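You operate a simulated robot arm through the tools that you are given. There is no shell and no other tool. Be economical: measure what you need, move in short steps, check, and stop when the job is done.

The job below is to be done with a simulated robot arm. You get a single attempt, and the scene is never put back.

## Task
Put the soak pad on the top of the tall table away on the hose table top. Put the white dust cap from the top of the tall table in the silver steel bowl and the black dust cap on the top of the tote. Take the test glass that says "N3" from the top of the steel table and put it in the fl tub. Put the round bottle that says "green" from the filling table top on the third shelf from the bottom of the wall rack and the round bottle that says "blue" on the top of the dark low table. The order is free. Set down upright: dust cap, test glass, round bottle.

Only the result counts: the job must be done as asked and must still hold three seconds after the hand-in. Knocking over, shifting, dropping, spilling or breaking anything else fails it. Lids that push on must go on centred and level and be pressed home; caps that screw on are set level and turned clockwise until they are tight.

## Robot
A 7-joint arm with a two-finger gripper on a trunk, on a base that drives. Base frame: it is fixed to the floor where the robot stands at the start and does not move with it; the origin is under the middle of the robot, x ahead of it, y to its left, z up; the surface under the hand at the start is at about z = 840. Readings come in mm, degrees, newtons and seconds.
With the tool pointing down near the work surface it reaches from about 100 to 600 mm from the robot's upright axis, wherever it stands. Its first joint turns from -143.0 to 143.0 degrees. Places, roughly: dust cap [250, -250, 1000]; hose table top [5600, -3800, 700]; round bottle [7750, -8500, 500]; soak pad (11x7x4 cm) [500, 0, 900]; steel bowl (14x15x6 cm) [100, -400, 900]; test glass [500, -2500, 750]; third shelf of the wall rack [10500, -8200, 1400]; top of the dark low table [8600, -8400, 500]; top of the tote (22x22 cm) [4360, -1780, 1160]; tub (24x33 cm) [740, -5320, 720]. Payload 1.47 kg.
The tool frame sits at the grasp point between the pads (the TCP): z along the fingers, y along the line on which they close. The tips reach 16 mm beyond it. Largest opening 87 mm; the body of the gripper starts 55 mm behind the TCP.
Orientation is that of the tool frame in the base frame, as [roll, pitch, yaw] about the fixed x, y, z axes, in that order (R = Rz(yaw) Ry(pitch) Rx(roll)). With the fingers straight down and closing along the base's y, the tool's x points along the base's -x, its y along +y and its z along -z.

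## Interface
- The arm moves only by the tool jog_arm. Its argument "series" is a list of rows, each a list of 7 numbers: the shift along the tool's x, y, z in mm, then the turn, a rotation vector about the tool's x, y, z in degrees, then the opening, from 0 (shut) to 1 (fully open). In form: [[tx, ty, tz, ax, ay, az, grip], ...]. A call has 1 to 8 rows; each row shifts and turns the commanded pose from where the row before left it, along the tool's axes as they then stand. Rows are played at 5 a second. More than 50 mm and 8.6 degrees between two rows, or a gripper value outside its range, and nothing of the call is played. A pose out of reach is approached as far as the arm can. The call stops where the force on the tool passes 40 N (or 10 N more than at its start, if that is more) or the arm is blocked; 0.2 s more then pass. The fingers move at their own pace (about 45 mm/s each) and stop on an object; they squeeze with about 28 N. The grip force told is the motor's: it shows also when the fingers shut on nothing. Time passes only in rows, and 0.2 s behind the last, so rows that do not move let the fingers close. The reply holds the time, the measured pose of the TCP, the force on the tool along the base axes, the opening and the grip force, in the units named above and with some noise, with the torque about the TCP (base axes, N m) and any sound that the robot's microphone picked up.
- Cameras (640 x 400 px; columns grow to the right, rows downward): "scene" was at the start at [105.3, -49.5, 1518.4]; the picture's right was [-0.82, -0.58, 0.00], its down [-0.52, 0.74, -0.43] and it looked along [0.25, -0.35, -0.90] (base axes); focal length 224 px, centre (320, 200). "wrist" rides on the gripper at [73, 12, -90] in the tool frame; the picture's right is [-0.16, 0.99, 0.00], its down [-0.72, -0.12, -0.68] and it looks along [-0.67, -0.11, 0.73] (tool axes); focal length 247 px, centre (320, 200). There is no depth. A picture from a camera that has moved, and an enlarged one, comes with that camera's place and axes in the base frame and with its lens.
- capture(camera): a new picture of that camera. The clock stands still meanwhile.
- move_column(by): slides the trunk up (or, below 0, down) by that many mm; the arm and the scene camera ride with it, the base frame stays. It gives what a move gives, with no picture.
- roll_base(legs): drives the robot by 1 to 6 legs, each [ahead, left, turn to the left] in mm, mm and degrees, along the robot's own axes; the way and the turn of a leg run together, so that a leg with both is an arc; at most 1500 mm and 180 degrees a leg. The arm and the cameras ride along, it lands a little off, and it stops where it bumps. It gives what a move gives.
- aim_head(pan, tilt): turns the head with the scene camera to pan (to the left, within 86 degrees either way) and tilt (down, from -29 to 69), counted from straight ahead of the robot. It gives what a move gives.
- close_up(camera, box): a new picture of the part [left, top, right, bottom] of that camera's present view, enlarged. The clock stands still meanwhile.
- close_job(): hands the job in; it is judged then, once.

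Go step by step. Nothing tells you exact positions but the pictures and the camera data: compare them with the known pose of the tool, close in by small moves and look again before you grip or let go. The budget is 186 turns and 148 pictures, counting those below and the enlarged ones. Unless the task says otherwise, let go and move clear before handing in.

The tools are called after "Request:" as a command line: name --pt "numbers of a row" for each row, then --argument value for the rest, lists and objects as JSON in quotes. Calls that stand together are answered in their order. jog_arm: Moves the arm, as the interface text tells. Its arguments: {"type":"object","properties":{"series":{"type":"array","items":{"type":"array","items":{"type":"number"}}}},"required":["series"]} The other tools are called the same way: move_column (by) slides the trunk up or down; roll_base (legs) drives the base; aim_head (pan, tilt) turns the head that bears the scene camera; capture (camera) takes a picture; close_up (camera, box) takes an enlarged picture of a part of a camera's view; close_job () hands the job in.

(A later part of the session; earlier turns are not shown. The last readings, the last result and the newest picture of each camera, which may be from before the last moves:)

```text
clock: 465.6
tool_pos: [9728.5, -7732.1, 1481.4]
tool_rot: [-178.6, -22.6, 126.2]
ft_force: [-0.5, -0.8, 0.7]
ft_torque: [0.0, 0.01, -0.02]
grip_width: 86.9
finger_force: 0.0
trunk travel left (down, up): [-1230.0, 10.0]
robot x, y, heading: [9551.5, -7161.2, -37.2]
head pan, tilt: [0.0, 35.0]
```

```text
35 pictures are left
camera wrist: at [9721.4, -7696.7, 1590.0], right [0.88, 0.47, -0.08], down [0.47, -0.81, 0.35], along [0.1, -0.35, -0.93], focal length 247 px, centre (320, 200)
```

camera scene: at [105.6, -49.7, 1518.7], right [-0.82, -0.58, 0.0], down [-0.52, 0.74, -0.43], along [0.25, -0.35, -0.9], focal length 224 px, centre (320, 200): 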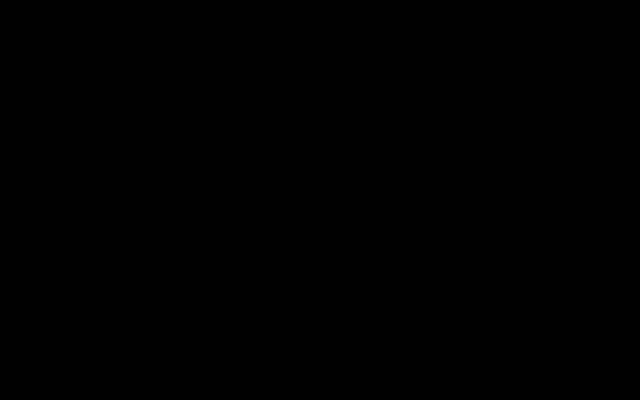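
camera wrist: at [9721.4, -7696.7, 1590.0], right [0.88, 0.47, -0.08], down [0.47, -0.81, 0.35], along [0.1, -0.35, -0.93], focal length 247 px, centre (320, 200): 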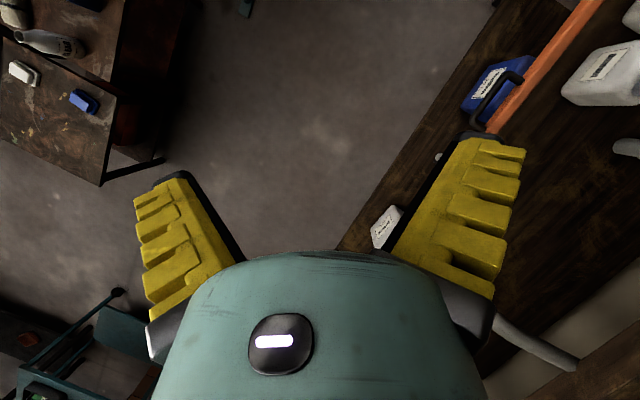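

The low table's east edge is at x≈8835, y -8128 to -8589; there is floor to its south. I'll go down the lane to about (9450, -8300) and turn right to look along the south side.

Request:
roll_base --legs '[[610, -969, 0], [0, 0, -80]]'

Request:
capture --camera "wrist"

```text
clock: 474.7
tool_pos: [8929.9, -8533.4, 1480.4]
tool_rot: [-178.7, -22.5, 44.9]
ft_force: [-0.1, 0.2, 0.5]
ft_torque: [0.03, 0.0, -0.02]
grip_width: 87.2
finger_force: 0.2
trunk travel left (down, up): [-1230.0, 10.0]
robot x, y, heading: [9470.2, -8271.6, -118.4]
head pan, tilt: [0.0, 35.0]
```

```text
34 pictures are left
camera wrist: at [8963.8, -8520.0, 1590.0], right [0.6, -0.79, -0.08], down [-0.73, -0.59, 0.35], along [-0.33, -0.15, -0.93], focal length 247 px, centre (320, 200)
```

wrist: 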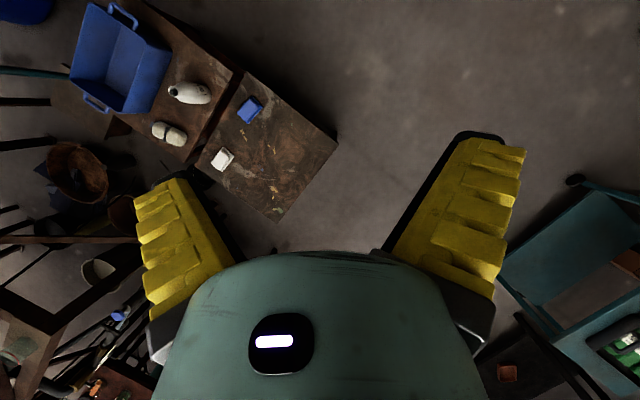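

The dark low table spans x 8355–8830, y -8605 to -8121, with its southern half free. I'll go round its south side to about (8900, -9150), looking west to the filling table.

Request:
roll_base --legs '[[1045, -83, 0], [0, 0, -30]]'

Request:
capture --camera "wrist"

```text
clock: 481.7
tool_pos: [8296.4, -9121.6, 1480.3]
tool_rot: [-178.5, -22.6, 14.8]
ft_force: [1.0, -0.9, -0.5]
ft_torque: [-0.02, 0.0, -0.03]
grip_width: 86.8
finger_force: 0.1
trunk travel left (down, up): [-1230.0, 10.0]
robot x, y, heading: [8892.6, -9169.3, -148.6]
head pan, tilt: [0.0, 35.0]
```

```text
33 pictures are left
camera wrist: at [8334.0, -9125.3, 1590.0], right [0.12, -0.99, -0.08], down [-0.93, -0.14, 0.35], along [-0.36, 0.03, -0.93], focal length 247 px, centre (320, 200)
```

wrist: 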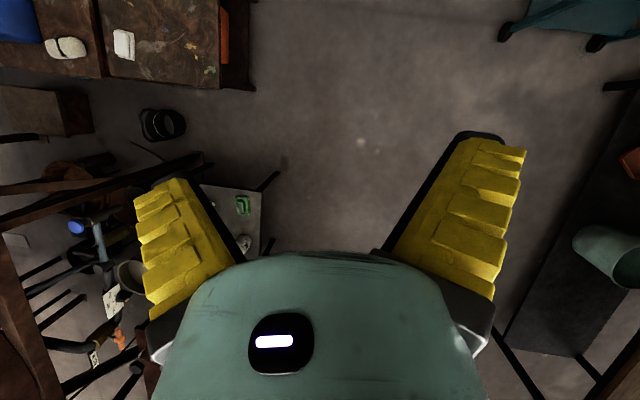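

The filling table's south-east corner is at about (7910, -8830), with small items on it. I'll move to about (8250, -9330) and turn the hand toward it.

Request:
roll_base --legs '[[630, -197, 0], [0, 0, -38]]'

Request:
capture --camera "wrist"

```text
clock: 487.1
tool_pos: [7806.2, -8935.1, 1480.7]
tool_rot: [-178.6, -22.6, -22.3]
ft_force: [0.2, -0.4, -0.3]
ft_torque: [0.01, -0.02, -0.01]
grip_width: 86.9
finger_force: 0.0
trunk travel left (down, up): [-1230.0, 10.0]
robot x, y, heading: [8254.0, -9326.0, 174.5]
head pan, tilt: [0.0, 35.0]
```

```text
32 pictures are left
camera wrist: at [7831.9, -8958.6, 1589.9], right [-0.5, -0.86, -0.08], down [-0.82, 0.44, 0.35], along [-0.27, 0.24, -0.93], focal length 247 px, centre (320, 200)
```

wrist: 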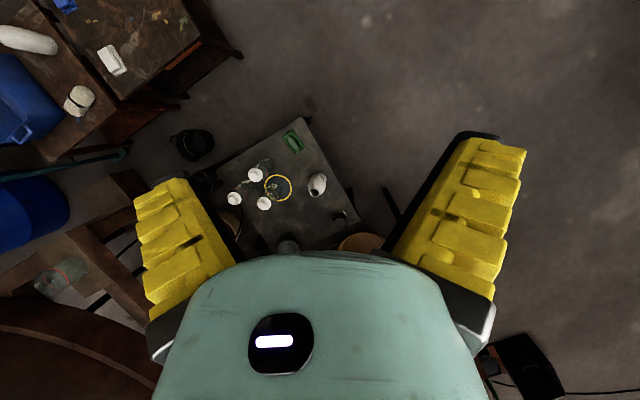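

The filling table is in view with several small bottles. I'll enlarge it to read labels.

Request:
close_up --camera "wrist" --box '[200, 110, 380, 255]'

```text
2.76 times, centred on (290, 182) of wrist
camera zoom: at [7831.9, -8958.6, 1589.9], right [-0.5, -0.86, -0.08], down [-0.82, 0.44, 0.35], along [-0.27, 0.24, -0.93], focal length 681 px, centre (403, 248)
```

zoom: 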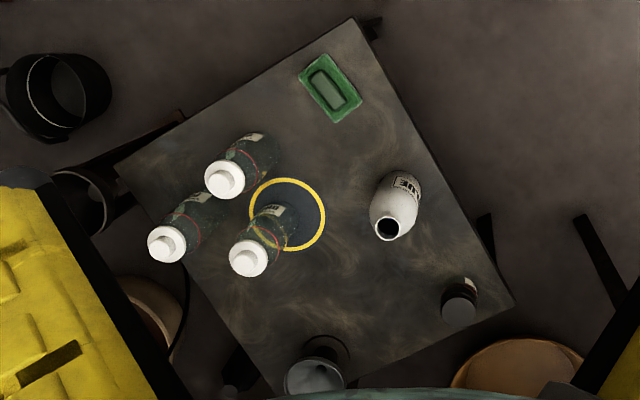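

The three white-capped bottles at about (7780, -8553), (7740, -8411) and (7664, -8509) should be the round bottles. I'll lower the camera to read their labels.

Request:
move_column --by -400

Request:
jog_arm --pt "0 0 0 0 -8 0 1" --pt "0 0 0 0 -8 0 1" --pt "0 0 0 0 -7 0 1"

Request:
capture --camera "wrist"

```text
clock: 490.9
tool_pos: [7804.5, -8935.2, 1081.3]
tool_rot: [-178.7, -22.6, -22.3]
ft_force: [0.2, 0.5, 0.7]
ft_torque: [0.01, 0.02, 0.0]
grip_width: 87.0
finger_force: 0.0
trunk travel left (down, up): [-830.0, 410.0]
robot x, y, heading: [8251.8, -9329.0, 174.6]
head pan, tilt: [0.0, 35.0]
```

```text
clock: 491.8
tool_pos: [7804.7, -8935.0, 1080.2]
tool_rot: [-178.7, 0.7, -21.5]
ft_force: [0.6, 0.4, -0.4]
ft_torque: [-0.04, -0.03, -0.01]
grip_width: 87.0
finger_force: 0.0
trunk travel left (down, up): [-830.0, 410.0]
robot x, y, heading: [8255.8, -9330.0, 174.8]
head pan, tilt: [0.0, 35.0]
```

```text
30 pictures are left
camera wrist: at [7869.1, -8973.5, 1167.7], right [-0.51, -0.86, -0.02], down [-0.63, 0.36, 0.69], along [-0.59, 0.37, -0.72], focal length 247 px, centre (320, 200)
```

wrist: 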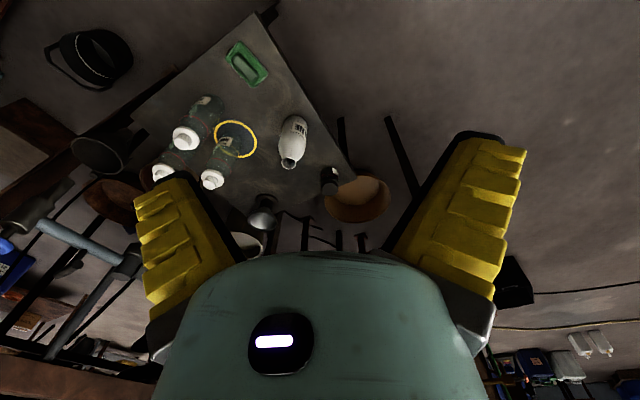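

Request:
close_up --camera "wrist" --box '[140, 80, 270, 190]'

```text
3.64 times, centred on (205, 135) of wrist
camera zoom: at [7869.1, -8973.5, 1167.7], right [-0.51, -0.86, -0.02], down [-0.63, 0.36, 0.69], along [-0.59, 0.37, -0.72], focal length 898 px, centre (738, 436)
```

zoom: 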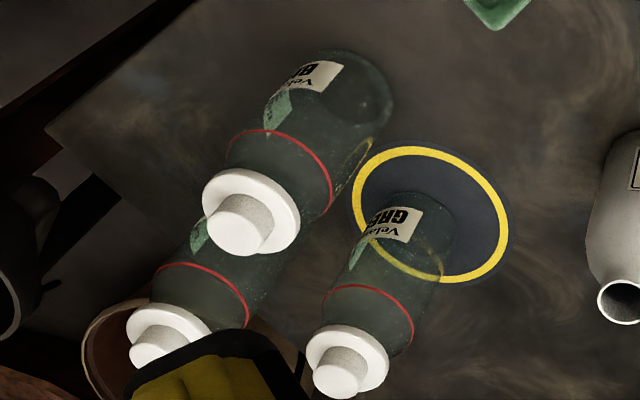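

The bottle on the yellow ring reads "GRE…". I'll enlarge the other labels.

Request:
close_up --camera "wrist" --box '[190, 90, 240, 125]'

```text
11.43 times, centred on (215, 108) of wrist
camera zoom: at [7869.1, -8973.5, 1167.7], right [-0.51, -0.86, -0.02], down [-0.63, 0.36, 0.69], along [-0.59, 0.37, -0.72], focal length 2823 px, centre (1520, 1257)
```

zoom: 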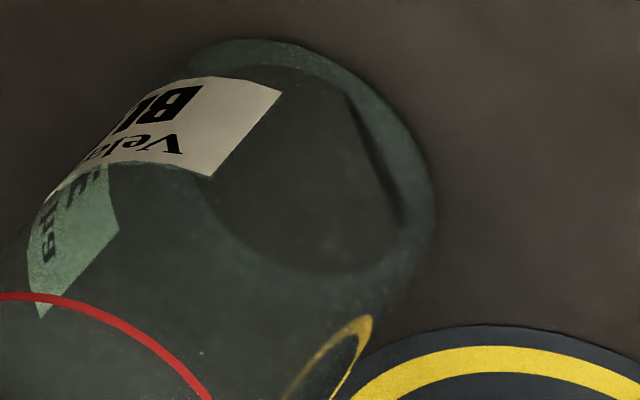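

Bottle 1 at (7782, -8552) reads "B…E" = blue, and the one on the yellow ring at (7668, -8511) is green. I'll bring the hand over the blue bottle.

Request:
roll_base --legs '[[58, -379, 0]]'

Request:
move_column --by -200

Request:
capture --camera "wrist"

```text
clock: 494.2
tool_pos: [7783.5, -8553.9, 1081.3]
tool_rot: [-178.6, 0.4, -21.7]
ft_force: [0.9, -0.2, 0.8]
ft_torque: [0.0, -0.02, 0.0]
grip_width: 87.0
finger_force: 0.0
trunk travel left (down, up): [-830.0, 410.0]
robot x, y, heading: [8233.0, -8944.3, 174.1]
head pan, tilt: [0.0, 35.0]
```

```text
clock: 496.3
tool_pos: [7784.1, -8553.3, 879.8]
tool_rot: [-178.8, 0.4, -21.7]
ft_force: [0.8, 1.1, -0.8]
ft_torque: [0.02, -0.03, 0.01]
grip_width: 87.0
finger_force: 0.0
trunk travel left (down, up): [-630.0, 610.0]
robot x, y, heading: [8229.7, -8946.9, 174.7]
head pan, tilt: [0.0, 35.0]
```

```text
27 pictures are left
camera wrist: at [7848.5, -8591.8, 967.9], right [-0.51, -0.86, -0.02], down [-0.63, 0.36, 0.69], along [-0.58, 0.37, -0.73], focal length 247 px, centre (320, 200)
```

wrist: 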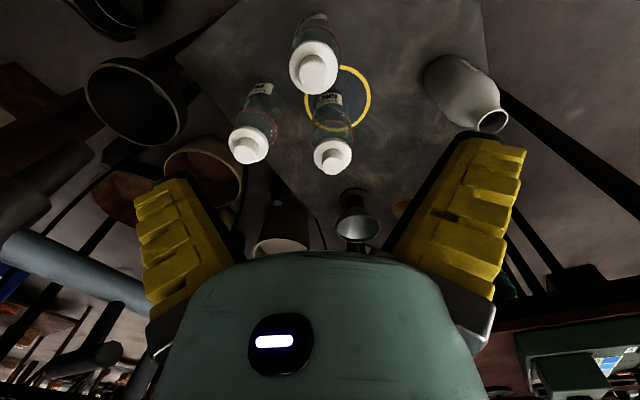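

Triangulating, the blue bottle's cap is at about (7781, -8537, 650). I'll correct the position and lower for a check.

Request:
jog_arm --pt "-9 -14 0 0 0 0 1" --pt "0 0 0 0 0 0 1"

Request:
move_column --by -140

Request:
capture --camera "wrist"

```text
clock: 496.9
tool_pos: [7781.4, -8537.7, 881.0]
tool_rot: [-178.7, 0.4, -21.7]
ft_force: [0.2, -0.8, -0.7]
ft_torque: [-0.01, -0.01, -0.03]
grip_width: 86.9
finger_force: 0.0
trunk travel left (down, up): [-630.0, 610.0]
robot x, y, heading: [8234.0, -8947.0, 174.4]
head pan, tilt: [0.0, 35.0]
```

```text
clock: 498.6
tool_pos: [7780.5, -8537.3, 740.0]
tool_rot: [-178.7, 0.4, -21.7]
ft_force: [0.2, -0.1, 0.3]
ft_torque: [0.01, 0.03, -0.01]
grip_width: 87.0
finger_force: 0.0
trunk travel left (down, up): [-490.0, 750.0]
robot x, y, heading: [8235.3, -8947.0, 174.3]
head pan, tilt: [0.0, 35.0]
```

```text
26 pictures are left
camera wrist: at [7845.4, -8576.3, 827.8], right [-0.51, -0.86, -0.02], down [-0.63, 0.36, 0.69], along [-0.58, 0.37, -0.73], focal length 247 px, centre (320, 200)
```

wrist: 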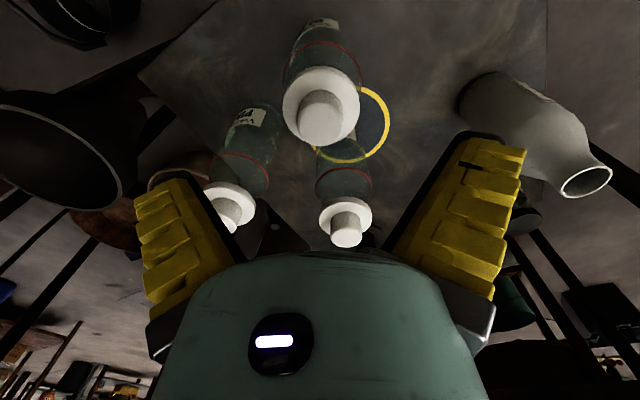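

Centred, and the third bottle reads "PI…" (pink), so this one is blue. I'll lower around its upper body and close.

Request:
move_column --by -100

Request:
move_column --by -18

Request:
jog_arm --pt "0 0 0 0 0 0 0.7" --pt "0 0 0 0 0 0 0.5" --pt "0 0 0 0 0 0 0" --pt "0 0 0 0 0 0 0" --pt "0 0 0 0 0 0 0"

Request:
capture --camera "wrist"

```text
clock: 499.9
tool_pos: [7780.7, -8537.4, 640.9]
tool_rot: [-178.7, 0.5, -21.7]
ft_force: [0.5, -0.4, 0.7]
ft_torque: [0.04, 0.02, -0.01]
grip_width: 87.0
finger_force: 0.0
trunk travel left (down, up): [-390.0, 850.0]
robot x, y, heading: [8230.5, -8945.0, 174.6]
head pan, tilt: [0.0, 35.0]
```

```text
clock: 500.6
tool_pos: [7781.1, -8537.0, 623.8]
tool_rot: [-178.8, 0.4, -21.7]
ft_force: [-0.1, -0.2, 0.7]
ft_torque: [-0.02, 0.01, 0.02]
grip_width: 87.0
finger_force: 0.1
trunk travel left (down, up): [-372.0, 868.0]
robot x, y, heading: [8235.2, -8945.9, 174.3]
head pan, tilt: [0.0, 35.0]
```

```text
clock: 501.8
tool_pos: [7780.1, -8537.2, 622.8]
tool_rot: [-178.7, 0.4, -21.7]
ft_force: [0.8, 0.1, 4.1]
ft_torque: [-0.14, -0.07, -0.01]
grip_width: 63.0
finger_force: 27.4
trunk travel left (down, up): [-372.0, 868.0]
robot x, y, heading: [8233.7, -8947.8, 174.7]
head pan, tilt: [0.0, 35.0]
heard: snap
```

```text
25 pictures are left
camera wrist: at [7845.5, -8575.9, 709.9], right [-0.51, -0.86, -0.02], down [-0.63, 0.36, 0.69], along [-0.58, 0.37, -0.73], focal length 247 px, centre (320, 200)
```

wrist: 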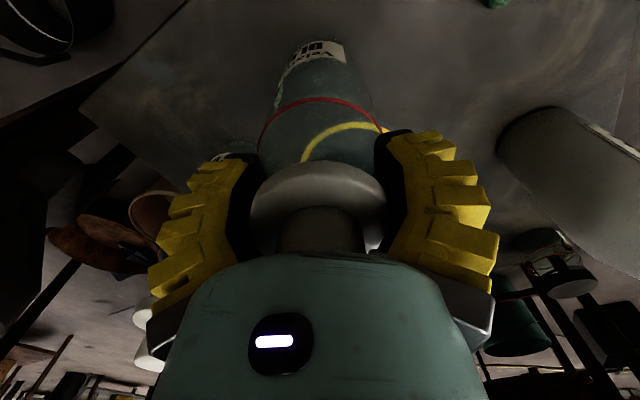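

A snap was heard on closing at 63 mm. I'll lift only 25 mm and check whether cap and bottle come together.

Request:
move_column --by 25

Request:
capture --camera "wrist"

```text
clock: 502.5
tool_pos: [7780.4, -8536.6, 647.9]
tool_rot: [-178.7, 0.4, -21.7]
ft_force: [-0.8, 0.1, 1.1]
ft_torque: [-0.07, -0.15, -0.01]
grip_width: 60.9
finger_force: 27.9
trunk travel left (down, up): [-397.0, 843.0]
robot x, y, heading: [8232.4, -8943.3, 174.4]
head pan, tilt: [0.0, 35.0]
```

```text
24 pictures are left
camera wrist: at [7845.6, -8576.5, 734.8], right [-0.51, -0.86, -0.02], down [-0.63, 0.36, 0.69], along [-0.58, 0.37, -0.73], focal length 247 px, centre (320, 200)
```

wrist: 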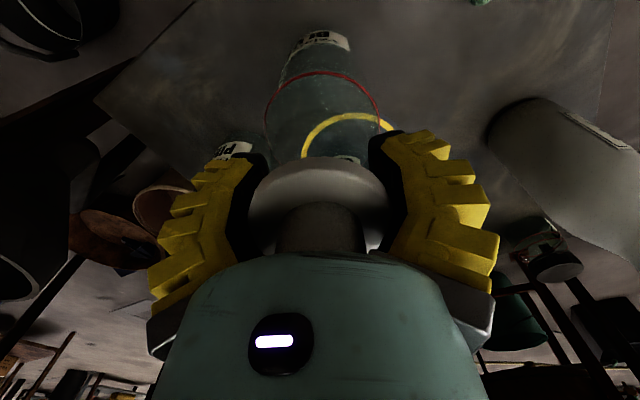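

The lid came off in the fingers while the bottle stayed on the table. I'll lower it straight back on and press it home.

Request:
move_column --by -22

Request:
close_up --camera "wrist" --box '[220, 20, 420, 260]'

```text
clock: 503.2
tool_pos: [7778.9, -8536.4, 627.4]
tool_rot: [-178.6, 0.6, -21.7]
ft_force: [-0.6, -1.7, 17.1]
ft_torque: [-0.31, -0.22, 0.09]
grip_width: 61.1
finger_force: 27.6
trunk travel left (down, up): [-375.0, 865.0]
robot x, y, heading: [8234.6, -8947.4, 174.9]
head pan, tilt: [0.0, 35.0]
```

```text
1.67 times, centred on (320, 140) of wrist
camera zoom: at [7843.0, -8575.2, 714.0], right [-0.51, -0.86, -0.02], down [-0.63, 0.36, 0.69], along [-0.59, 0.37, -0.72], focal length 412 px, centre (320, 300)
```

zoom: 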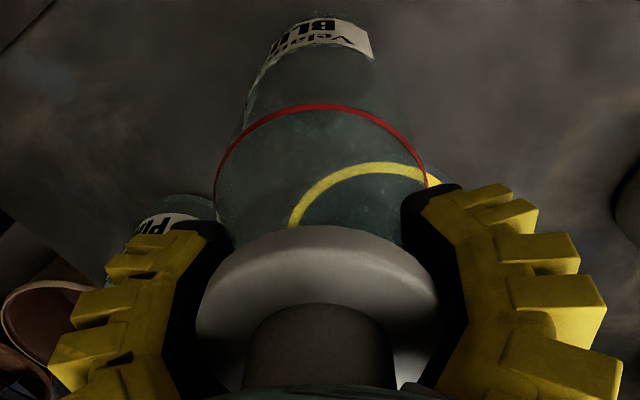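

The lid is back in contact (17 N), and the label reads "BLU". I'll press down in small steps.

Request:
move_column --by -2

Request:
move_column --by -2

Request:
move_column --by -2

```text
clock: 503.7
tool_pos: [7778.2, -8536.8, 624.9]
tool_rot: [-178.6, 0.6, -21.7]
ft_force: [0.2, -4.4, 30.2]
ft_torque: [-0.37, -0.34, 0.1]
grip_width: 60.9
finger_force: 28.1
trunk travel left (down, up): [-373.0, 867.0]
robot x, y, heading: [8236.5, -8947.9, 174.4]
head pan, tilt: [0.0, 35.0]
```

```text
clock: 504.2
tool_pos: [7778.0, -8536.6, 624.0]
tool_rot: [-178.7, 0.6, -21.6]
ft_force: [1.4, -5.2, 30.4]
ft_torque: [-0.24, -0.27, 0.03]
grip_width: 61.5
finger_force: 27.9
trunk travel left (down, up): [-371.0, 869.0]
robot x, y, heading: [8228.8, -8950.0, 174.5]
head pan, tilt: [0.0, 35.0]
```

```text
clock: 504.7
tool_pos: [7778.0, -8536.3, 622.2]
tool_rot: [-178.5, 0.7, -21.6]
ft_force: [0.0, -3.0, 20.6]
ft_torque: [0.05, -0.44, -0.02]
grip_width: 61.7
finger_force: 27.7
trunk travel left (down, up): [-369.0, 871.0]
robot x, y, heading: [8232.8, -8946.2, 174.3]
head pan, tilt: [0.0, 35.0]
stopped: the force on the tool passed its limit at 40 N (the readings are from after the stop); the commanded pose is now the measured one
```

The force peaked at 40 N and then dropped, without a snap. I'll let go, rise and press the lid's knob from above with closed fingers.

Request:
jog_arm --pt "0 0 0 0 0 0 0.85" --pt "0 0 0 0 0 0 1" --pt "0 0 0 0 0 0 1"

Request:
move_column --by 90

Request:
capture --camera "wrist"

```text
clock: 505.5
tool_pos: [7781.5, -8536.4, 619.3]
tool_rot: [-178.5, 0.3, -21.6]
ft_force: [-1.7, 0.0, 3.9]
ft_torque: [0.02, -0.04, -0.02]
grip_width: 86.8
finger_force: 0.1
trunk travel left (down, up): [-369.0, 871.0]
robot x, y, heading: [8234.5, -8945.3, 174.7]
head pan, tilt: [0.0, 35.0]
```

```text
clock: 506.8
tool_pos: [7782.3, -8538.0, 710.5]
tool_rot: [-178.6, 0.4, -21.7]
ft_force: [-0.2, 0.2, -0.3]
ft_torque: [0.02, 0.02, 0.0]
grip_width: 87.2
finger_force: 0.0
trunk travel left (down, up): [-459.0, 781.0]
robot x, y, heading: [8235.7, -8946.5, 174.6]
head pan, tilt: [0.0, 35.0]
```

```text
22 pictures are left
camera wrist: at [7845.6, -8576.2, 797.2], right [-0.51, -0.86, -0.02], down [-0.63, 0.36, 0.69], along [-0.58, 0.37, -0.73], focal length 247 px, centre (320, 200)
```

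wrist: 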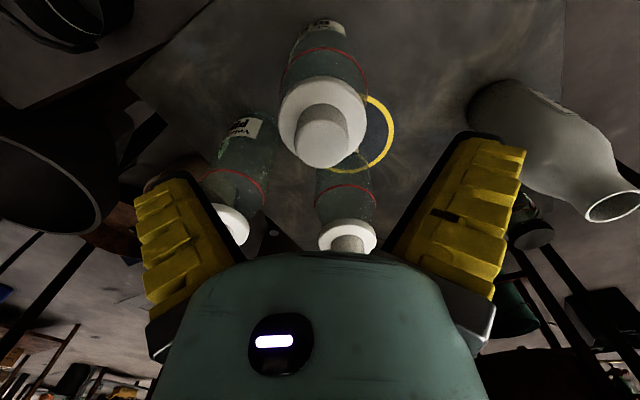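

The lid sits level. I'll close the fingers and press on the knob.

Request:
jog_arm --pt "0 0 0 0 0 0 0" --pt "0 0 0 0 0 0 0" --pt "0 0 0 0 0 0 0" --pt "0 0 0 0 0 0 0" --pt "0 0 0 0 0 0 0" --pt "0 0 0 0 0 0 0"

Request:
move_column --by -18

Request:
jog_arm --pt "0 0 2 0 0 0 0" --pt "0 0 2 0 0 0 0" --pt "0 0 2 0 0 0 0" --pt "0 0 2 0 0 0 0" --pt "0 0 2 0 0 0 0" --pt "0 0 2 0 0 0 0"

```text
clock: 508.1
tool_pos: [7781.4, -8537.6, 710.5]
tool_rot: [-178.7, 0.5, -21.7]
ft_force: [0.0, -0.1, 0.0]
ft_torque: [0.0, -0.01, 0.0]
grip_width: 0.0
finger_force: 28.1
trunk travel left (down, up): [-459.0, 781.0]
robot x, y, heading: [8233.7, -8944.4, 174.5]
head pan, tilt: [0.0, 35.0]
```

```text
clock: 508.8
tool_pos: [7781.4, -8536.3, 692.0]
tool_rot: [-178.6, 0.4, -21.7]
ft_force: [0.1, -0.5, 1.2]
ft_torque: [-0.01, 0.0, 0.04]
grip_width: 0.0
finger_force: 28.1
trunk travel left (down, up): [-441.0, 799.0]
robot x, y, heading: [8234.1, -8947.4, 174.3]
head pan, tilt: [0.0, 35.0]
```

```text
clock: 510.2
tool_pos: [7776.3, -8534.9, 686.4]
tool_rot: [-178.3, 1.0, -21.5]
ft_force: [3.6, -4.2, 30.3]
ft_torque: [-0.21, -0.12, 0.0]
grip_width: 5.9
finger_force: 28.0
trunk travel left (down, up): [-441.0, 799.0]
robot x, y, heading: [8233.8, -8950.1, 174.4]
head pan, tilt: [0.0, 35.0]
heard: snap
stopped in row 6: the force on the tool passed its limit at 43 N (the readings are from after the stop); the commanded pose is now the measured one
```

The snap tells the lid is home. Now I'll grip the bottle's body instead, with the hand leaned forward so the lid stays clear.

Request:
move_column --by 90

Request:
jog_arm --pt "0 0 0 0 -8 0 1" --pt "0 0 0 0 -8 0 1" --pt "0 0 0 0 -8 0 1" --pt "0 0 0 0 -8 0 1" --pt "0 0 0 0 -8 0 1" --pt "0 0 0 0 -8 0 1"

Request:
jog_arm --pt "0 0 0 0 -7 0 1" --pt "0 0 0 0 -7 0 1" --pt "0 0 0 0 0 0 1"

Request:
capture --camera "wrist"

```text
clock: 511.4
tool_pos: [7779.9, -8536.4, 772.8]
tool_rot: [-178.5, 0.6, -21.8]
ft_force: [-0.9, -0.9, -1.1]
ft_torque: [-0.01, 0.01, 0.0]
grip_width: 0.0
finger_force: 27.6
trunk travel left (down, up): [-531.0, 709.0]
robot x, y, heading: [8235.6, -8944.4, 174.6]
head pan, tilt: [0.0, 35.0]
```

```text
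clock: 512.8
tool_pos: [7771.4, -8507.1, 775.9]
tool_rot: [-177.6, 48.7, -19.9]
ft_force: [0.3, -0.2, -0.2]
ft_torque: [-0.01, -0.02, 0.0]
grip_width: 87.0
finger_force: 0.1
out of reach, approached as far as the arm can: row 2, 3, 4, 5
trunk travel left (down, up): [-531.0, 709.0]
robot x, y, heading: [8233.5, -8945.3, 174.5]
head pan, tilt: [0.0, 35.0]
```

```text
clock: 513.6
tool_pos: [7770.9, -8507.1, 777.4]
tool_rot: [-176.6, 62.8, -18.7]
ft_force: [-0.8, -0.4, 0.5]
ft_torque: [0.0, -0.02, 0.03]
grip_width: 87.1
finger_force: 0.2
trunk travel left (down, up): [-531.0, 709.0]
robot x, y, heading: [8232.9, -8947.1, 174.5]
head pan, tilt: [0.0, 35.0]
```

```text
21 pictures are left
camera wrist: at [7872.2, -8557.7, 751.0], right [-0.43, -0.89, 0.11], down [0.29, -0.02, 0.96], along [-0.85, 0.45, 0.27], focal length 247 px, centre (320, 200)
```

wrist: 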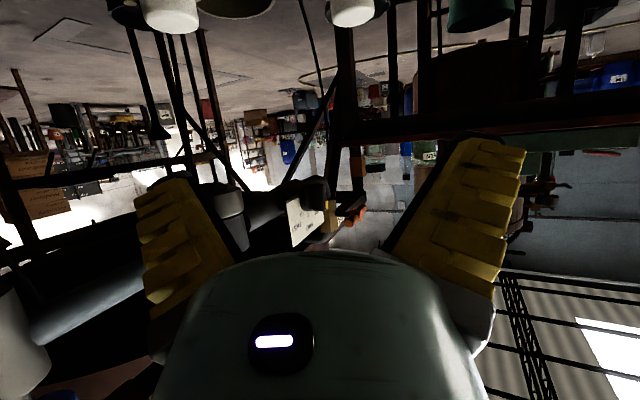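

A 63° lean works. I'll align with the bottle using the base and lower around its body.

Request:
roll_base --legs '[[-13, 29, 0]]'

Request:
move_column --by -70

Request:
capture --camera "wrist"

```text
clock: 514.5
tool_pos: [7780.8, -8538.9, 774.9]
tool_rot: [-176.7, 62.8, -18.7]
ft_force: [0.1, -0.4, 0.5]
ft_torque: [0.01, 0.0, 0.01]
grip_width: 87.1
finger_force: 0.1
trunk travel left (down, up): [-531.0, 709.0]
robot x, y, heading: [8242.2, -8974.4, 174.6]
head pan, tilt: [0.0, 35.0]
```

```text
clock: 515.6
tool_pos: [7780.2, -8536.4, 706.8]
tool_rot: [-176.7, 62.6, -18.9]
ft_force: [-0.7, -0.4, 0.2]
ft_torque: [-0.01, -0.01, 0.01]
grip_width: 87.3
finger_force: 0.2
trunk travel left (down, up): [-461.0, 779.0]
robot x, y, heading: [8244.2, -8979.1, 174.6]
head pan, tilt: [0.0, 35.0]
```

```text
20 pictures are left
camera wrist: at [7882.6, -8588.1, 680.9], right [-0.43, -0.89, 0.11], down [0.29, -0.02, 0.96], along [-0.85, 0.45, 0.26], focal length 247 px, centre (320, 200)
```

wrist: 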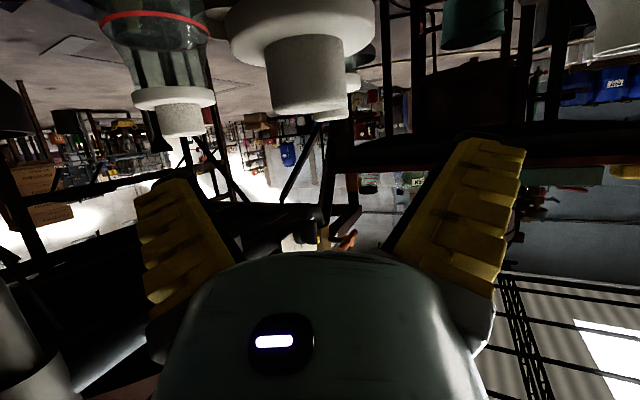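

The bottle is about 6 mm off to the side; I'll correct that and lower to mid-body.

Request:
jog_arm --pt "0 -6 0 0 0 0 1" --pt "0 0 0 0 0 0 1"

Request:
move_column --by -125

Request:
jog_arm --pt "0 0 0 0 0 0 0.75" --pt "0 0 0 0 0 0 0.6" --pt "0 0 0 0 0 0 0" --pt "0 0 0 0 0 0 0" --pt "0 0 0 0 0 0 0"

Request:
capture --camera "wrist"

```text
clock: 516.2
tool_pos: [7782.4, -8532.5, 706.2]
tool_rot: [-176.5, 62.5, -18.6]
ft_force: [0.6, 0.6, 0.7]
ft_torque: [0.0, 0.02, -0.01]
grip_width: 87.2
finger_force: 0.0
trunk travel left (down, up): [-461.0, 779.0]
robot x, y, heading: [8241.8, -8975.4, 174.6]
head pan, tilt: [0.0, 35.0]
```

```text
clock: 517.7
tool_pos: [7782.7, -8531.7, 583.9]
tool_rot: [-176.6, 62.7, -18.6]
ft_force: [-0.3, -0.7, 0.2]
ft_torque: [0.01, 0.04, 0.01]
grip_width: 87.0
finger_force: 0.0
trunk travel left (down, up): [-336.0, 904.0]
robot x, y, heading: [8240.9, -8976.3, 174.7]
head pan, tilt: [0.0, 35.0]
```

```text
clock: 518.9
tool_pos: [7782.4, -8533.4, 582.0]
tool_rot: [-176.6, 62.7, -18.7]
ft_force: [0.5, -1.0, 1.4]
ft_torque: [0.02, -0.06, 0.03]
grip_width: 68.5
finger_force: 28.2
trunk travel left (down, up): [-336.0, 904.0]
robot x, y, heading: [8247.7, -8978.2, 174.5]
head pan, tilt: [0.0, 35.0]
```

```text
19 pictures are left
camera wrist: at [7885.2, -8583.0, 556.3], right [-0.43, -0.89, 0.11], down [0.29, -0.02, 0.96], along [-0.85, 0.45, 0.26], focal length 247 px, centre (320, 200)
```

wrist: 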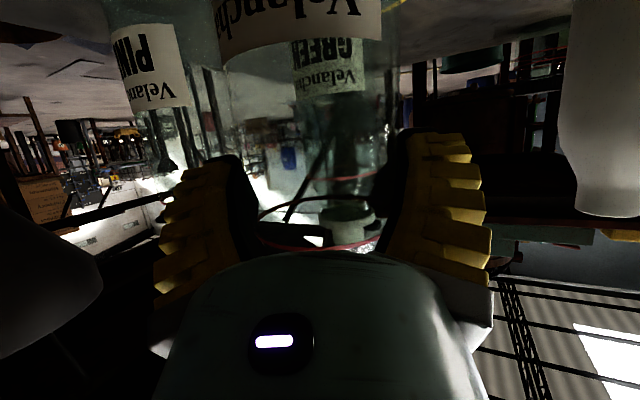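

The blue bottle is gripped by its body (68.5 mm). I'll lift it and carry it east to the dark low table.

Request:
move_column --by 110

Request:
roll_base --legs '[[-811, -111, 0]]'

Request:
capture --camera "wrist"

```text
clock: 520.3
tool_pos: [7784.3, -8531.9, 691.0]
tool_rot: [-176.7, 62.7, -18.8]
ft_force: [0.3, 0.1, -4.5]
ft_torque: [0.01, -0.03, -0.02]
grip_width: 68.2
finger_force: 28.0
trunk travel left (down, up): [-446.0, 794.0]
robot x, y, heading: [8239.6, -8976.7, 174.6]
head pan, tilt: [0.0, 35.0]
```

```text
clock: 524.6
tool_pos: [8585.8, -8498.0, 691.6]
tool_rot: [-176.7, 62.5, -18.6]
ft_force: [0.3, 0.1, -4.2]
ft_torque: [-0.01, -0.03, 0.06]
grip_width: 68.0
finger_force: 28.0
trunk travel left (down, up): [-446.0, 794.0]
robot x, y, heading: [9041.8, -8943.6, 174.6]
head pan, tilt: [0.0, 35.0]
```

```text
18 pictures are left
camera wrist: at [8687.9, -8548.6, 665.9], right [-0.43, -0.89, 0.11], down [0.29, -0.02, 0.96], along [-0.86, 0.45, 0.26], focal length 247 px, centre (320, 200)
```

wrist: 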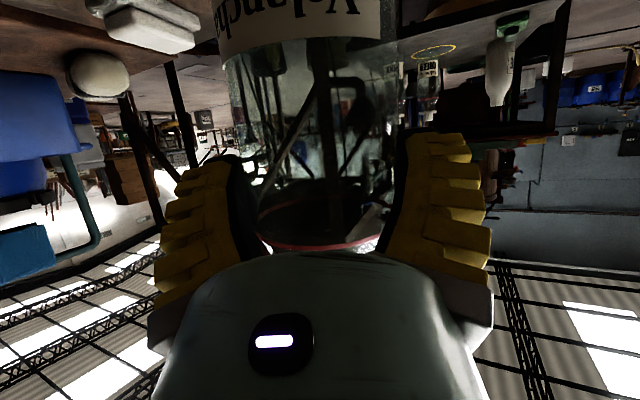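

The bottle is over the free part of the low table. I'll lower it until it touches.

Request:
move_column --by -90

Request:
move_column --by -8

Request:
move_column --by -6

Request:
move_column --by -4

```text
clock: 525.9
tool_pos: [8585.9, -8495.7, 601.5]
tool_rot: [-176.5, 62.5, -18.7]
ft_force: [0.9, 3.0, 3.8]
ft_torque: [0.03, 0.0, -0.06]
grip_width: 63.6
finger_force: 27.6
trunk travel left (down, up): [-356.0, 884.0]
robot x, y, heading: [9046.9, -8943.2, 174.6]
head pan, tilt: [0.0, 35.0]
```

```text
clock: 526.4
tool_pos: [8583.5, -8497.1, 593.0]
tool_rot: [-176.5, 62.6, -18.6]
ft_force: [3.5, 0.8, 7.3]
ft_torque: [-0.07, 0.12, 0.01]
grip_width: 62.5
finger_force: 28.1
trunk travel left (down, up): [-348.0, 892.0]
robot x, y, heading: [9046.6, -8944.9, 174.6]
head pan, tilt: [0.0, 35.0]
```

```text
clock: 527.0
tool_pos: [8585.5, -8496.7, 588.1]
tool_rot: [-176.5, 62.6, -18.6]
ft_force: [3.4, -0.1, 7.7]
ft_torque: [-0.01, 0.09, 0.01]
grip_width: 61.4
finger_force: 28.1
trunk travel left (down, up): [-342.0, 898.0]
robot x, y, heading: [9048.2, -8946.0, 174.5]
head pan, tilt: [0.0, 35.0]
```

```text
clock: 527.5
tool_pos: [8585.7, -8496.8, 583.3]
tool_rot: [-176.6, 62.6, -18.6]
ft_force: [4.9, -1.2, 8.4]
ft_torque: [-0.04, 0.11, -0.03]
grip_width: 60.9
finger_force: 28.2
trunk travel left (down, up): [-338.0, 902.0]
robot x, y, heading: [9044.1, -8946.0, 174.7]
head pan, tilt: [0.0, 35.0]
```

The bottle already rests on this table and the fingers have slid on it. I'll check the picture before opening.

Request:
capture --camera "wrist"

```text
17 pictures are left
camera wrist: at [8687.8, -8547.4, 558.3], right [-0.43, -0.89, 0.11], down [0.29, -0.02, 0.96], along [-0.86, 0.45, 0.26], focal length 247 px, centre (320, 200)
```

wrist: 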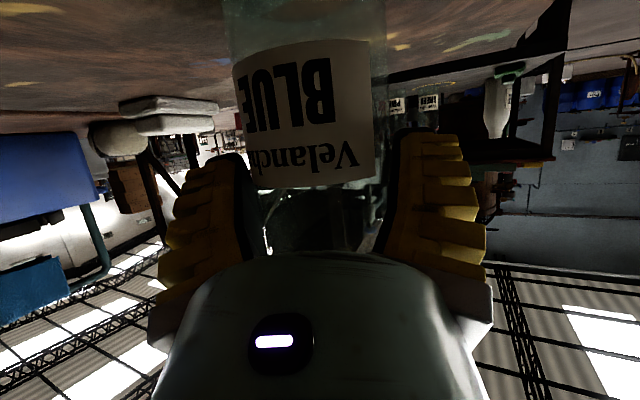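

The bottle stands upright, reading "BLUE". I'll open and pull straight back.

Request:
jog_arm --pt "0 0 0 0 0 0 0.85" --pt "0 0 0 0 0 0 1" --pt "0 0 0 0 0 0 1" --pt "0 0 -35 0 0 0 1" --pt "0 0 -40 0 0 0 1" --pt "0 0 -40 0 0 0 1"

Request:
capture --camera "wrist"

```text
clock: 528.9
tool_pos: [8687.0, -8498.5, 611.6]
tool_rot: [-176.8, 62.5, -18.5]
ft_force: [0.4, 0.3, 0.1]
ft_torque: [-0.03, 0.0, -0.03]
grip_width: 87.0
finger_force: 0.0
out of reach, approached as far as the arm can: row 4, 5, 6
trunk travel left (down, up): [-338.0, 902.0]
robot x, y, heading: [9047.8, -8940.2, 174.7]
head pan, tilt: [0.0, 35.0]
```

```text
16 pictures are left
camera wrist: at [8789.2, -8549.4, 585.8], right [-0.43, -0.9, 0.11], down [0.29, -0.01, 0.96], along [-0.86, 0.44, 0.26], focal length 247 px, centre (320, 200)
```

wrist: 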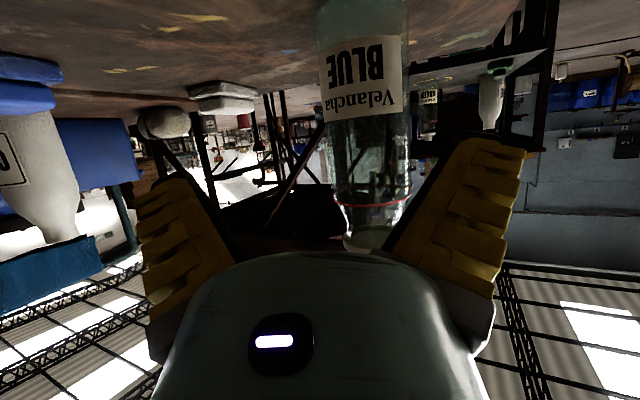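

The blue bottle stands on the dark low table. Next, the green bottle: I'll raise the hand, extend it again, and drive to (7837, -9110) south of the filling table, heading about 145°.

Request:
move_column --by 320

Request:
jog_arm --pt "-21 15 40 0 0 0 1" --pt "-21 15 40 0 0 0 1" --pt "0 0 0 0 0 0 1"

Request:
roll_base --legs '[[1190, 281, 0], [0, 0, -30]]'

```text
clock: 532.1
tool_pos: [8684.7, -8499.0, 931.5]
tool_rot: [-176.8, 62.8, -18.7]
ft_force: [-0.9, 0.0, -0.2]
ft_torque: [-0.01, 0.0, -0.02]
grip_width: 87.0
finger_force: 0.1
trunk travel left (down, up): [-658.0, 582.0]
robot x, y, heading: [9047.6, -8943.1, 174.6]
head pan, tilt: [0.0, 35.0]
```

```text
clock: 532.9
tool_pos: [8589.2, -8492.2, 932.0]
tool_rot: [-176.9, 62.8, -18.7]
ft_force: [-0.5, -0.7, -0.5]
ft_torque: [0.02, 0.02, -0.02]
grip_width: 87.0
finger_force: 0.0
trunk travel left (down, up): [-658.0, 582.0]
robot x, y, heading: [9047.3, -8944.3, 174.5]
head pan, tilt: [0.0, 35.0]
```

```text
clock: 540.5
tool_pos: [7685.5, -8495.0, 931.9]
tool_rot: [-176.9, 62.7, -48.8]
ft_force: [-0.1, -0.8, -0.1]
ft_torque: [0.01, -0.01, -0.01]
grip_width: 87.0
finger_force: 0.1
trunk travel left (down, up): [-658.0, 582.0]
robot x, y, heading: [7854.1, -9114.5, 144.5]
head pan, tilt: [0.0, 35.0]
```

Request:
roll_base --legs '[[19, 13, 0]]'

Request:
move_column --by -215

Request:
capture --camera "wrist"

```text
clock: 541.3
tool_pos: [7662.9, -8495.9, 931.8]
tool_rot: [-176.8, 62.7, -48.8]
ft_force: [0.6, -0.2, -0.5]
ft_torque: [0.0, -0.01, -0.01]
grip_width: 86.7
finger_force: 0.0
trunk travel left (down, up): [-658.0, 582.0]
robot x, y, heading: [7832.4, -9114.8, 144.4]
head pan, tilt: [0.0, 35.0]
```

```text
clock: 543.6
tool_pos: [7663.0, -8495.1, 717.1]
tool_rot: [-176.8, 62.7, -48.8]
ft_force: [0.1, -0.4, -0.1]
ft_torque: [-0.01, 0.0, -0.03]
grip_width: 86.7
finger_force: 0.2
trunk travel left (down, up): [-443.0, 797.0]
robot x, y, heading: [7827.8, -9113.3, 144.7]
head pan, tilt: [0.0, 35.0]
```

```text
15 pictures are left
camera wrist: at [7725.5, -8589.3, 691.7], right [-0.82, -0.56, 0.12], down [0.24, -0.16, 0.96], along [-0.52, 0.81, 0.26], focal length 247 px, centre (320, 200)
```

wrist: 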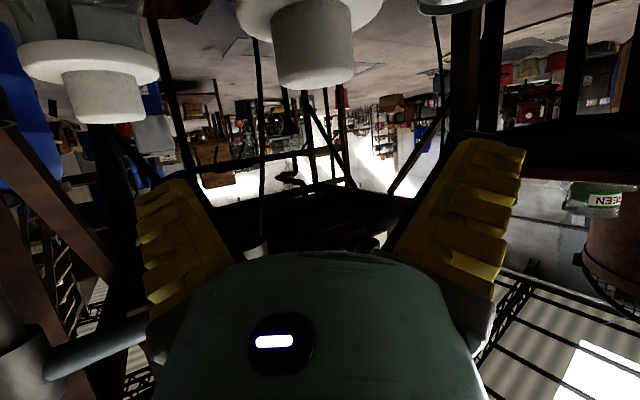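

Well aligned with the green bottle. I'll lower to mid-body and close.

Request:
move_column --by -134

Request:
jog_arm --pt "0 0 0 0 0 0 0.75" --pt "0 0 0 0 0 0 0.6" --pt "0 0 0 0 0 0 0" --pt "0 0 0 0 0 0 0" --pt "0 0 0 0 0 0 0"

Request:
move_column --by 120

Request:
capture --camera "wrist"

```text
clock: 545.2
tool_pos: [7662.2, -8495.3, 583.5]
tool_rot: [-176.8, 62.8, -48.8]
ft_force: [-0.2, -0.2, 0.0]
ft_torque: [0.01, -0.02, -0.01]
grip_width: 87.3
finger_force: 0.1
trunk travel left (down, up): [-309.0, 931.0]
robot x, y, heading: [7833.5, -9113.0, 144.5]
head pan, tilt: [0.0, 35.0]
```

```text
clock: 546.4
tool_pos: [7663.4, -8495.8, 582.4]
tool_rot: [-176.8, 62.7, -48.9]
ft_force: [0.4, 1.1, -0.5]
ft_torque: [0.09, -0.07, -0.01]
grip_width: 67.5
finger_force: 28.2
trunk travel left (down, up): [-309.0, 931.0]
robot x, y, heading: [7829.9, -9114.1, 144.4]
head pan, tilt: [0.0, 35.0]
```

```text
clock: 547.9
tool_pos: [7662.7, -8495.8, 702.7]
tool_rot: [-176.9, 62.7, -48.7]
ft_force: [0.2, 0.3, -4.5]
ft_torque: [-0.01, -0.01, 0.0]
grip_width: 67.9
finger_force: 28.0
trunk travel left (down, up): [-429.0, 811.0]
robot x, y, heading: [7826.9, -9114.3, 144.7]
head pan, tilt: [0.0, 35.0]
```

```text
14 pictures are left
camera wrist: at [7725.9, -8590.3, 677.1], right [-0.82, -0.56, 0.12], down [0.24, -0.16, 0.96], along [-0.52, 0.81, 0.26], focal length 247 px, centre (320, 200)
```

wrist: 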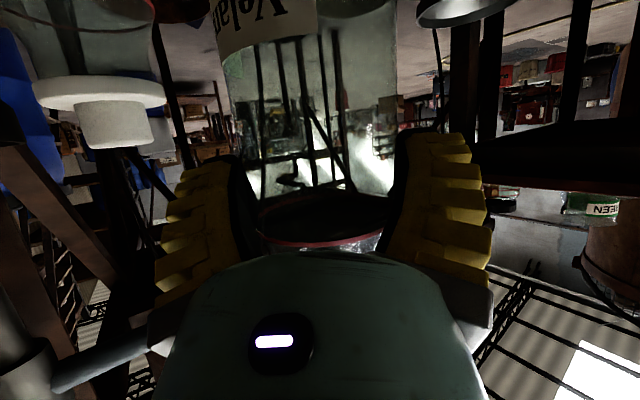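

The green bottle is held. I'll raise it, drive back east along the south lane, turn to face the wall rack and go up to in front of it, with the bottle high.

Request:
move_column --by 390

Request:
roll_base --legs '[[-908, -574, 0], [0, 0, -131.7], [345, -59, 0]]'

Request:
move_column --by 395

```text
clock: 551.6
tool_pos: [7663.1, -8496.1, 1093.1]
tool_rot: [-177.0, 62.6, -48.7]
ft_force: [-0.8, 0.6, -4.1]
ft_torque: [-0.04, -0.02, -0.01]
grip_width: 67.7
finger_force: 27.8
trunk travel left (down, up): [-819.0, 421.0]
robot x, y, heading: [7830.3, -9115.5, 144.4]
head pan, tilt: [0.0, 35.0]
```

```text
clock: 564.5
tool_pos: [9833.4, -9437.9, 1092.7]
tool_rot: [-177.0, 62.7, -179.8]
ft_force: [-0.4, 0.4, -3.0]
ft_torque: [0.0, 0.04, 0.0]
grip_width: 66.3
finger_force: 27.7
trunk travel left (down, up): [-819.0, 421.0]
robot x, y, heading: [9258.1, -9158.2, 13.5]
head pan, tilt: [0.0, 35.0]
```

```text
clock: 568.2
tool_pos: [9833.8, -9437.4, 1487.8]
tool_rot: [-176.9, 62.7, -179.6]
ft_force: [0.2, 0.1, -5.0]
ft_torque: [0.0, 0.02, 0.05]
grip_width: 66.4
finger_force: 27.8
trunk travel left (down, up): [-1214.0, 26.0]
robot x, y, heading: [9259.4, -9161.7, 13.7]
head pan, tilt: [0.0, 35.0]
```

Request:
roll_base --legs '[[258, 1183, 0]]'

Request:
capture --camera "wrist"

```text
clock: 574.2
tool_pos: [9812.0, -8259.0, 1487.4]
tool_rot: [-176.9, 62.7, -179.1]
ft_force: [0.2, 0.2, -4.3]
ft_torque: [-0.01, 0.0, 0.0]
grip_width: 66.1
finger_force: 29.2
trunk travel left (down, up): [-1214.0, 26.0]
robot x, y, heading: [9233.2, -7983.8, 14.4]
head pan, tilt: [0.0, 35.0]
```

```text
13 pictures are left
camera wrist: at [9701.3, -8241.9, 1462.2], right [0.11, 0.99, 0.12], down [-0.28, -0.08, 0.96], along [0.96, -0.13, 0.26], focal length 247 px, centre (320, 200)
```

wrist: 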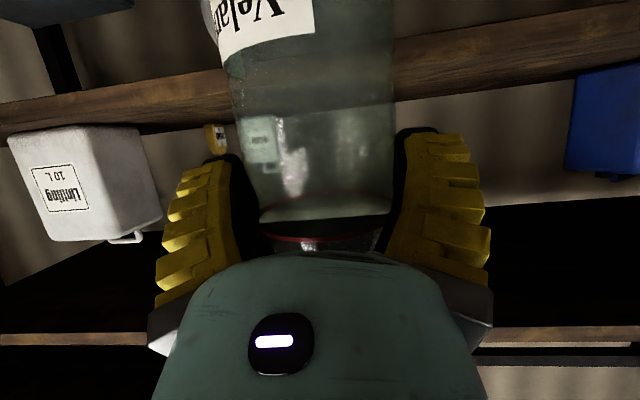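

I'm in front of the third shelf: a white 10 L can on the left, a blue item on the right, free space between. I'll shift 190 mm left to line up with the free space and get the distance by parallax.

Request:
roll_base --legs '[[47, 184, 0]]'

Request:
capture --camera "wrist"

```text
clock: 575.8
tool_pos: [9812.3, -8063.0, 1487.1]
tool_rot: [-176.9, 62.7, -179.2]
ft_force: [-0.4, -0.6, -4.4]
ft_torque: [0.02, 0.04, -0.01]
grip_width: 66.2
finger_force: 27.6
trunk travel left (down, up): [-1214.0, 26.0]
robot x, y, heading: [9235.3, -7792.9, 14.2]
head pan, tilt: [0.0, 35.0]
```

```text
12 pictures are left
camera wrist: at [9700.8, -8048.0, 1462.2], right [0.11, 0.99, 0.12], down [-0.28, -0.08, 0.96], along [0.96, -0.13, 0.26], focal length 247 px, centre (320, 200)
```

wrist: 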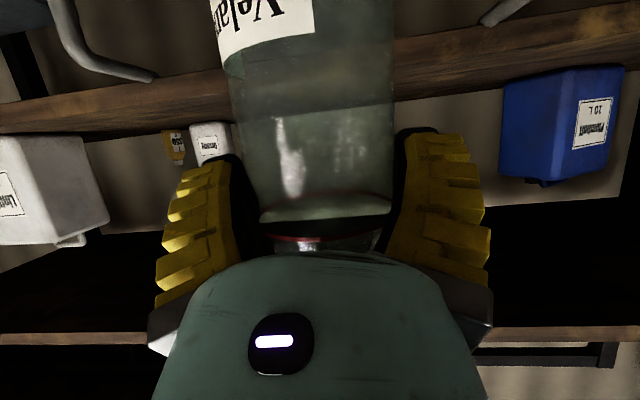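

By parallax the cans stand about 780 mm ahead, the shelf's top is near z≈1380 and its front edge near x≈10150. I'll raise to the top of the trunk and move in so the bottle is over x≈10225.

Request:
move_column --by 25

Request:
roll_base --legs '[[270, -68, 0]]'

Request:
capture --camera "wrist"

```text
clock: 576.5
tool_pos: [9811.4, -8063.6, 1513.5]
tool_rot: [-177.0, 62.7, -179.2]
ft_force: [0.2, 0.0, -3.8]
ft_torque: [0.0, 0.04, 0.01]
grip_width: 65.9
finger_force: 28.0
trunk travel left (down, up): [-1239.0, 1.0]
robot x, y, heading: [9227.3, -7792.9, 14.2]
head pan, tilt: [0.0, 35.0]
```

```text
clock: 578.5
tool_pos: [10094.6, -8066.0, 1513.0]
tool_rot: [-176.9, 62.7, -179.5]
ft_force: [0.8, -0.1, -4.5]
ft_torque: [0.0, 0.02, -0.02]
grip_width: 66.0
finger_force: 27.7
trunk travel left (down, up): [-1239.0, 1.0]
robot x, y, heading: [9518.0, -7790.7, 13.8]
head pan, tilt: [0.0, 35.0]
```

```text
11 pictures are left
camera wrist: at [9984.0, -8050.1, 1487.2], right [0.11, 0.99, 0.12], down [-0.28, -0.08, 0.96], along [0.95, -0.14, 0.26], focal length 247 px, centre (320, 200)
```

wrist: 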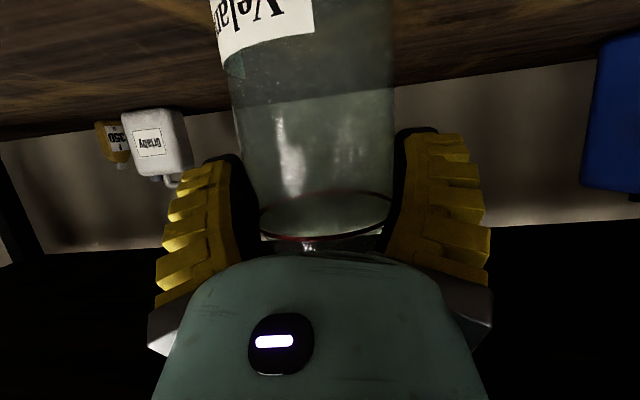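

The shelf's top is at about z=1400 and clear here. I'll move in another 135 mm and lower.

Request:
roll_base --legs '[[134, -33, 0]]'

Request:
move_column --by -20

Request:
capture --camera "wrist"

```text
clock: 579.8
tool_pos: [10232.6, -8068.8, 1512.4]
tool_rot: [-176.9, 62.7, -179.8]
ft_force: [0.5, -0.2, -2.5]
ft_torque: [-0.03, -0.1, 0.01]
grip_width: 64.1
finger_force: 28.1
trunk travel left (down, up): [-1239.0, 1.0]
robot x, y, heading: [9651.0, -7790.3, 13.4]
head pan, tilt: [0.0, 35.0]
```

```text
clock: 580.5
tool_pos: [10232.4, -8068.4, 1493.4]
tool_rot: [-176.8, 62.6, -179.7]
ft_force: [2.1, 0.5, 6.4]
ft_torque: [0.02, 0.16, -0.01]
grip_width: 59.7
finger_force: 27.8
trunk travel left (down, up): [-1219.0, 21.0]
robot x, y, heading: [9653.3, -7790.5, 13.8]
head pan, tilt: [0.0, 35.0]
```

```text
10 pictures are left
camera wrist: at [10121.9, -8051.9, 1467.7], right [0.12, 0.99, 0.12], down [-0.28, -0.08, 0.96], along [0.95, -0.14, 0.26], focal length 247 px, centre (320, 200)
```

wrist: 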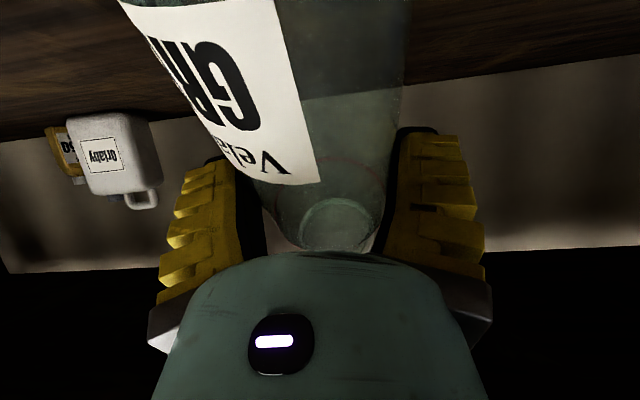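

The bottle's bottom touched the shelf and it has tilted in the grip; the shelf is higher than I reckoned. I'll lift clear with the arm and look at the tilt.

Request:
jog_arm --pt "-26 0 -14 0 0 0 0" --pt "-26 0 -14 0 0 0 0" --pt "0 0 0 0 0 0 0"

Request:
move_column --by 20

Request:
capture --camera "wrist"

```text
clock: 581.3
tool_pos: [10242.3, -8097.1, 1551.0]
tool_rot: [-176.9, 62.5, -179.8]
ft_force: [-0.3, -0.9, -0.3]
ft_torque: [0.01, 0.03, 0.01]
grip_width: 0.0
finger_force: 27.7
out of reach, approached as far as the arm can: row 1, 2
trunk travel left (down, up): [-1219.0, 21.0]
robot x, y, heading: [9655.8, -7788.4, 13.5]
head pan, tilt: [0.0, 35.0]
```

```text
clock: 581.9
tool_pos: [10242.7, -8097.4, 1570.1]
tool_rot: [-176.9, 62.5, -179.8]
ft_force: [-0.2, -0.2, 0.5]
ft_torque: [-0.01, -0.02, 0.02]
grip_width: 0.0
finger_force: 28.5
trunk travel left (down, up): [-1239.0, 1.0]
robot x, y, heading: [9653.0, -7789.5, 13.6]
head pan, tilt: [0.0, 35.0]
```

```text
9 pictures are left
camera wrist: at [10131.1, -8080.3, 1544.6], right [0.12, 0.99, 0.12], down [-0.28, -0.08, 0.96], along [0.95, -0.14, 0.26], focal length 247 px, centre (320, 200)
```

wrist: 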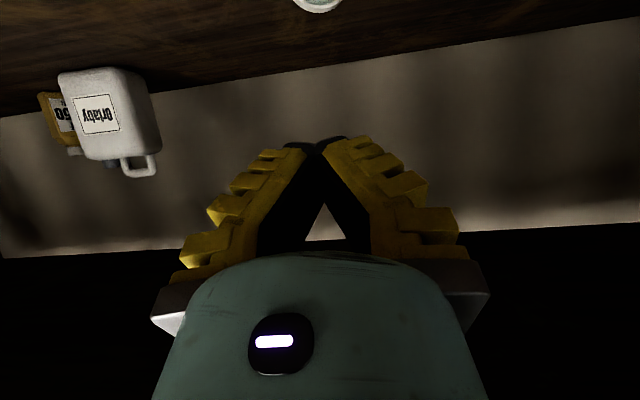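

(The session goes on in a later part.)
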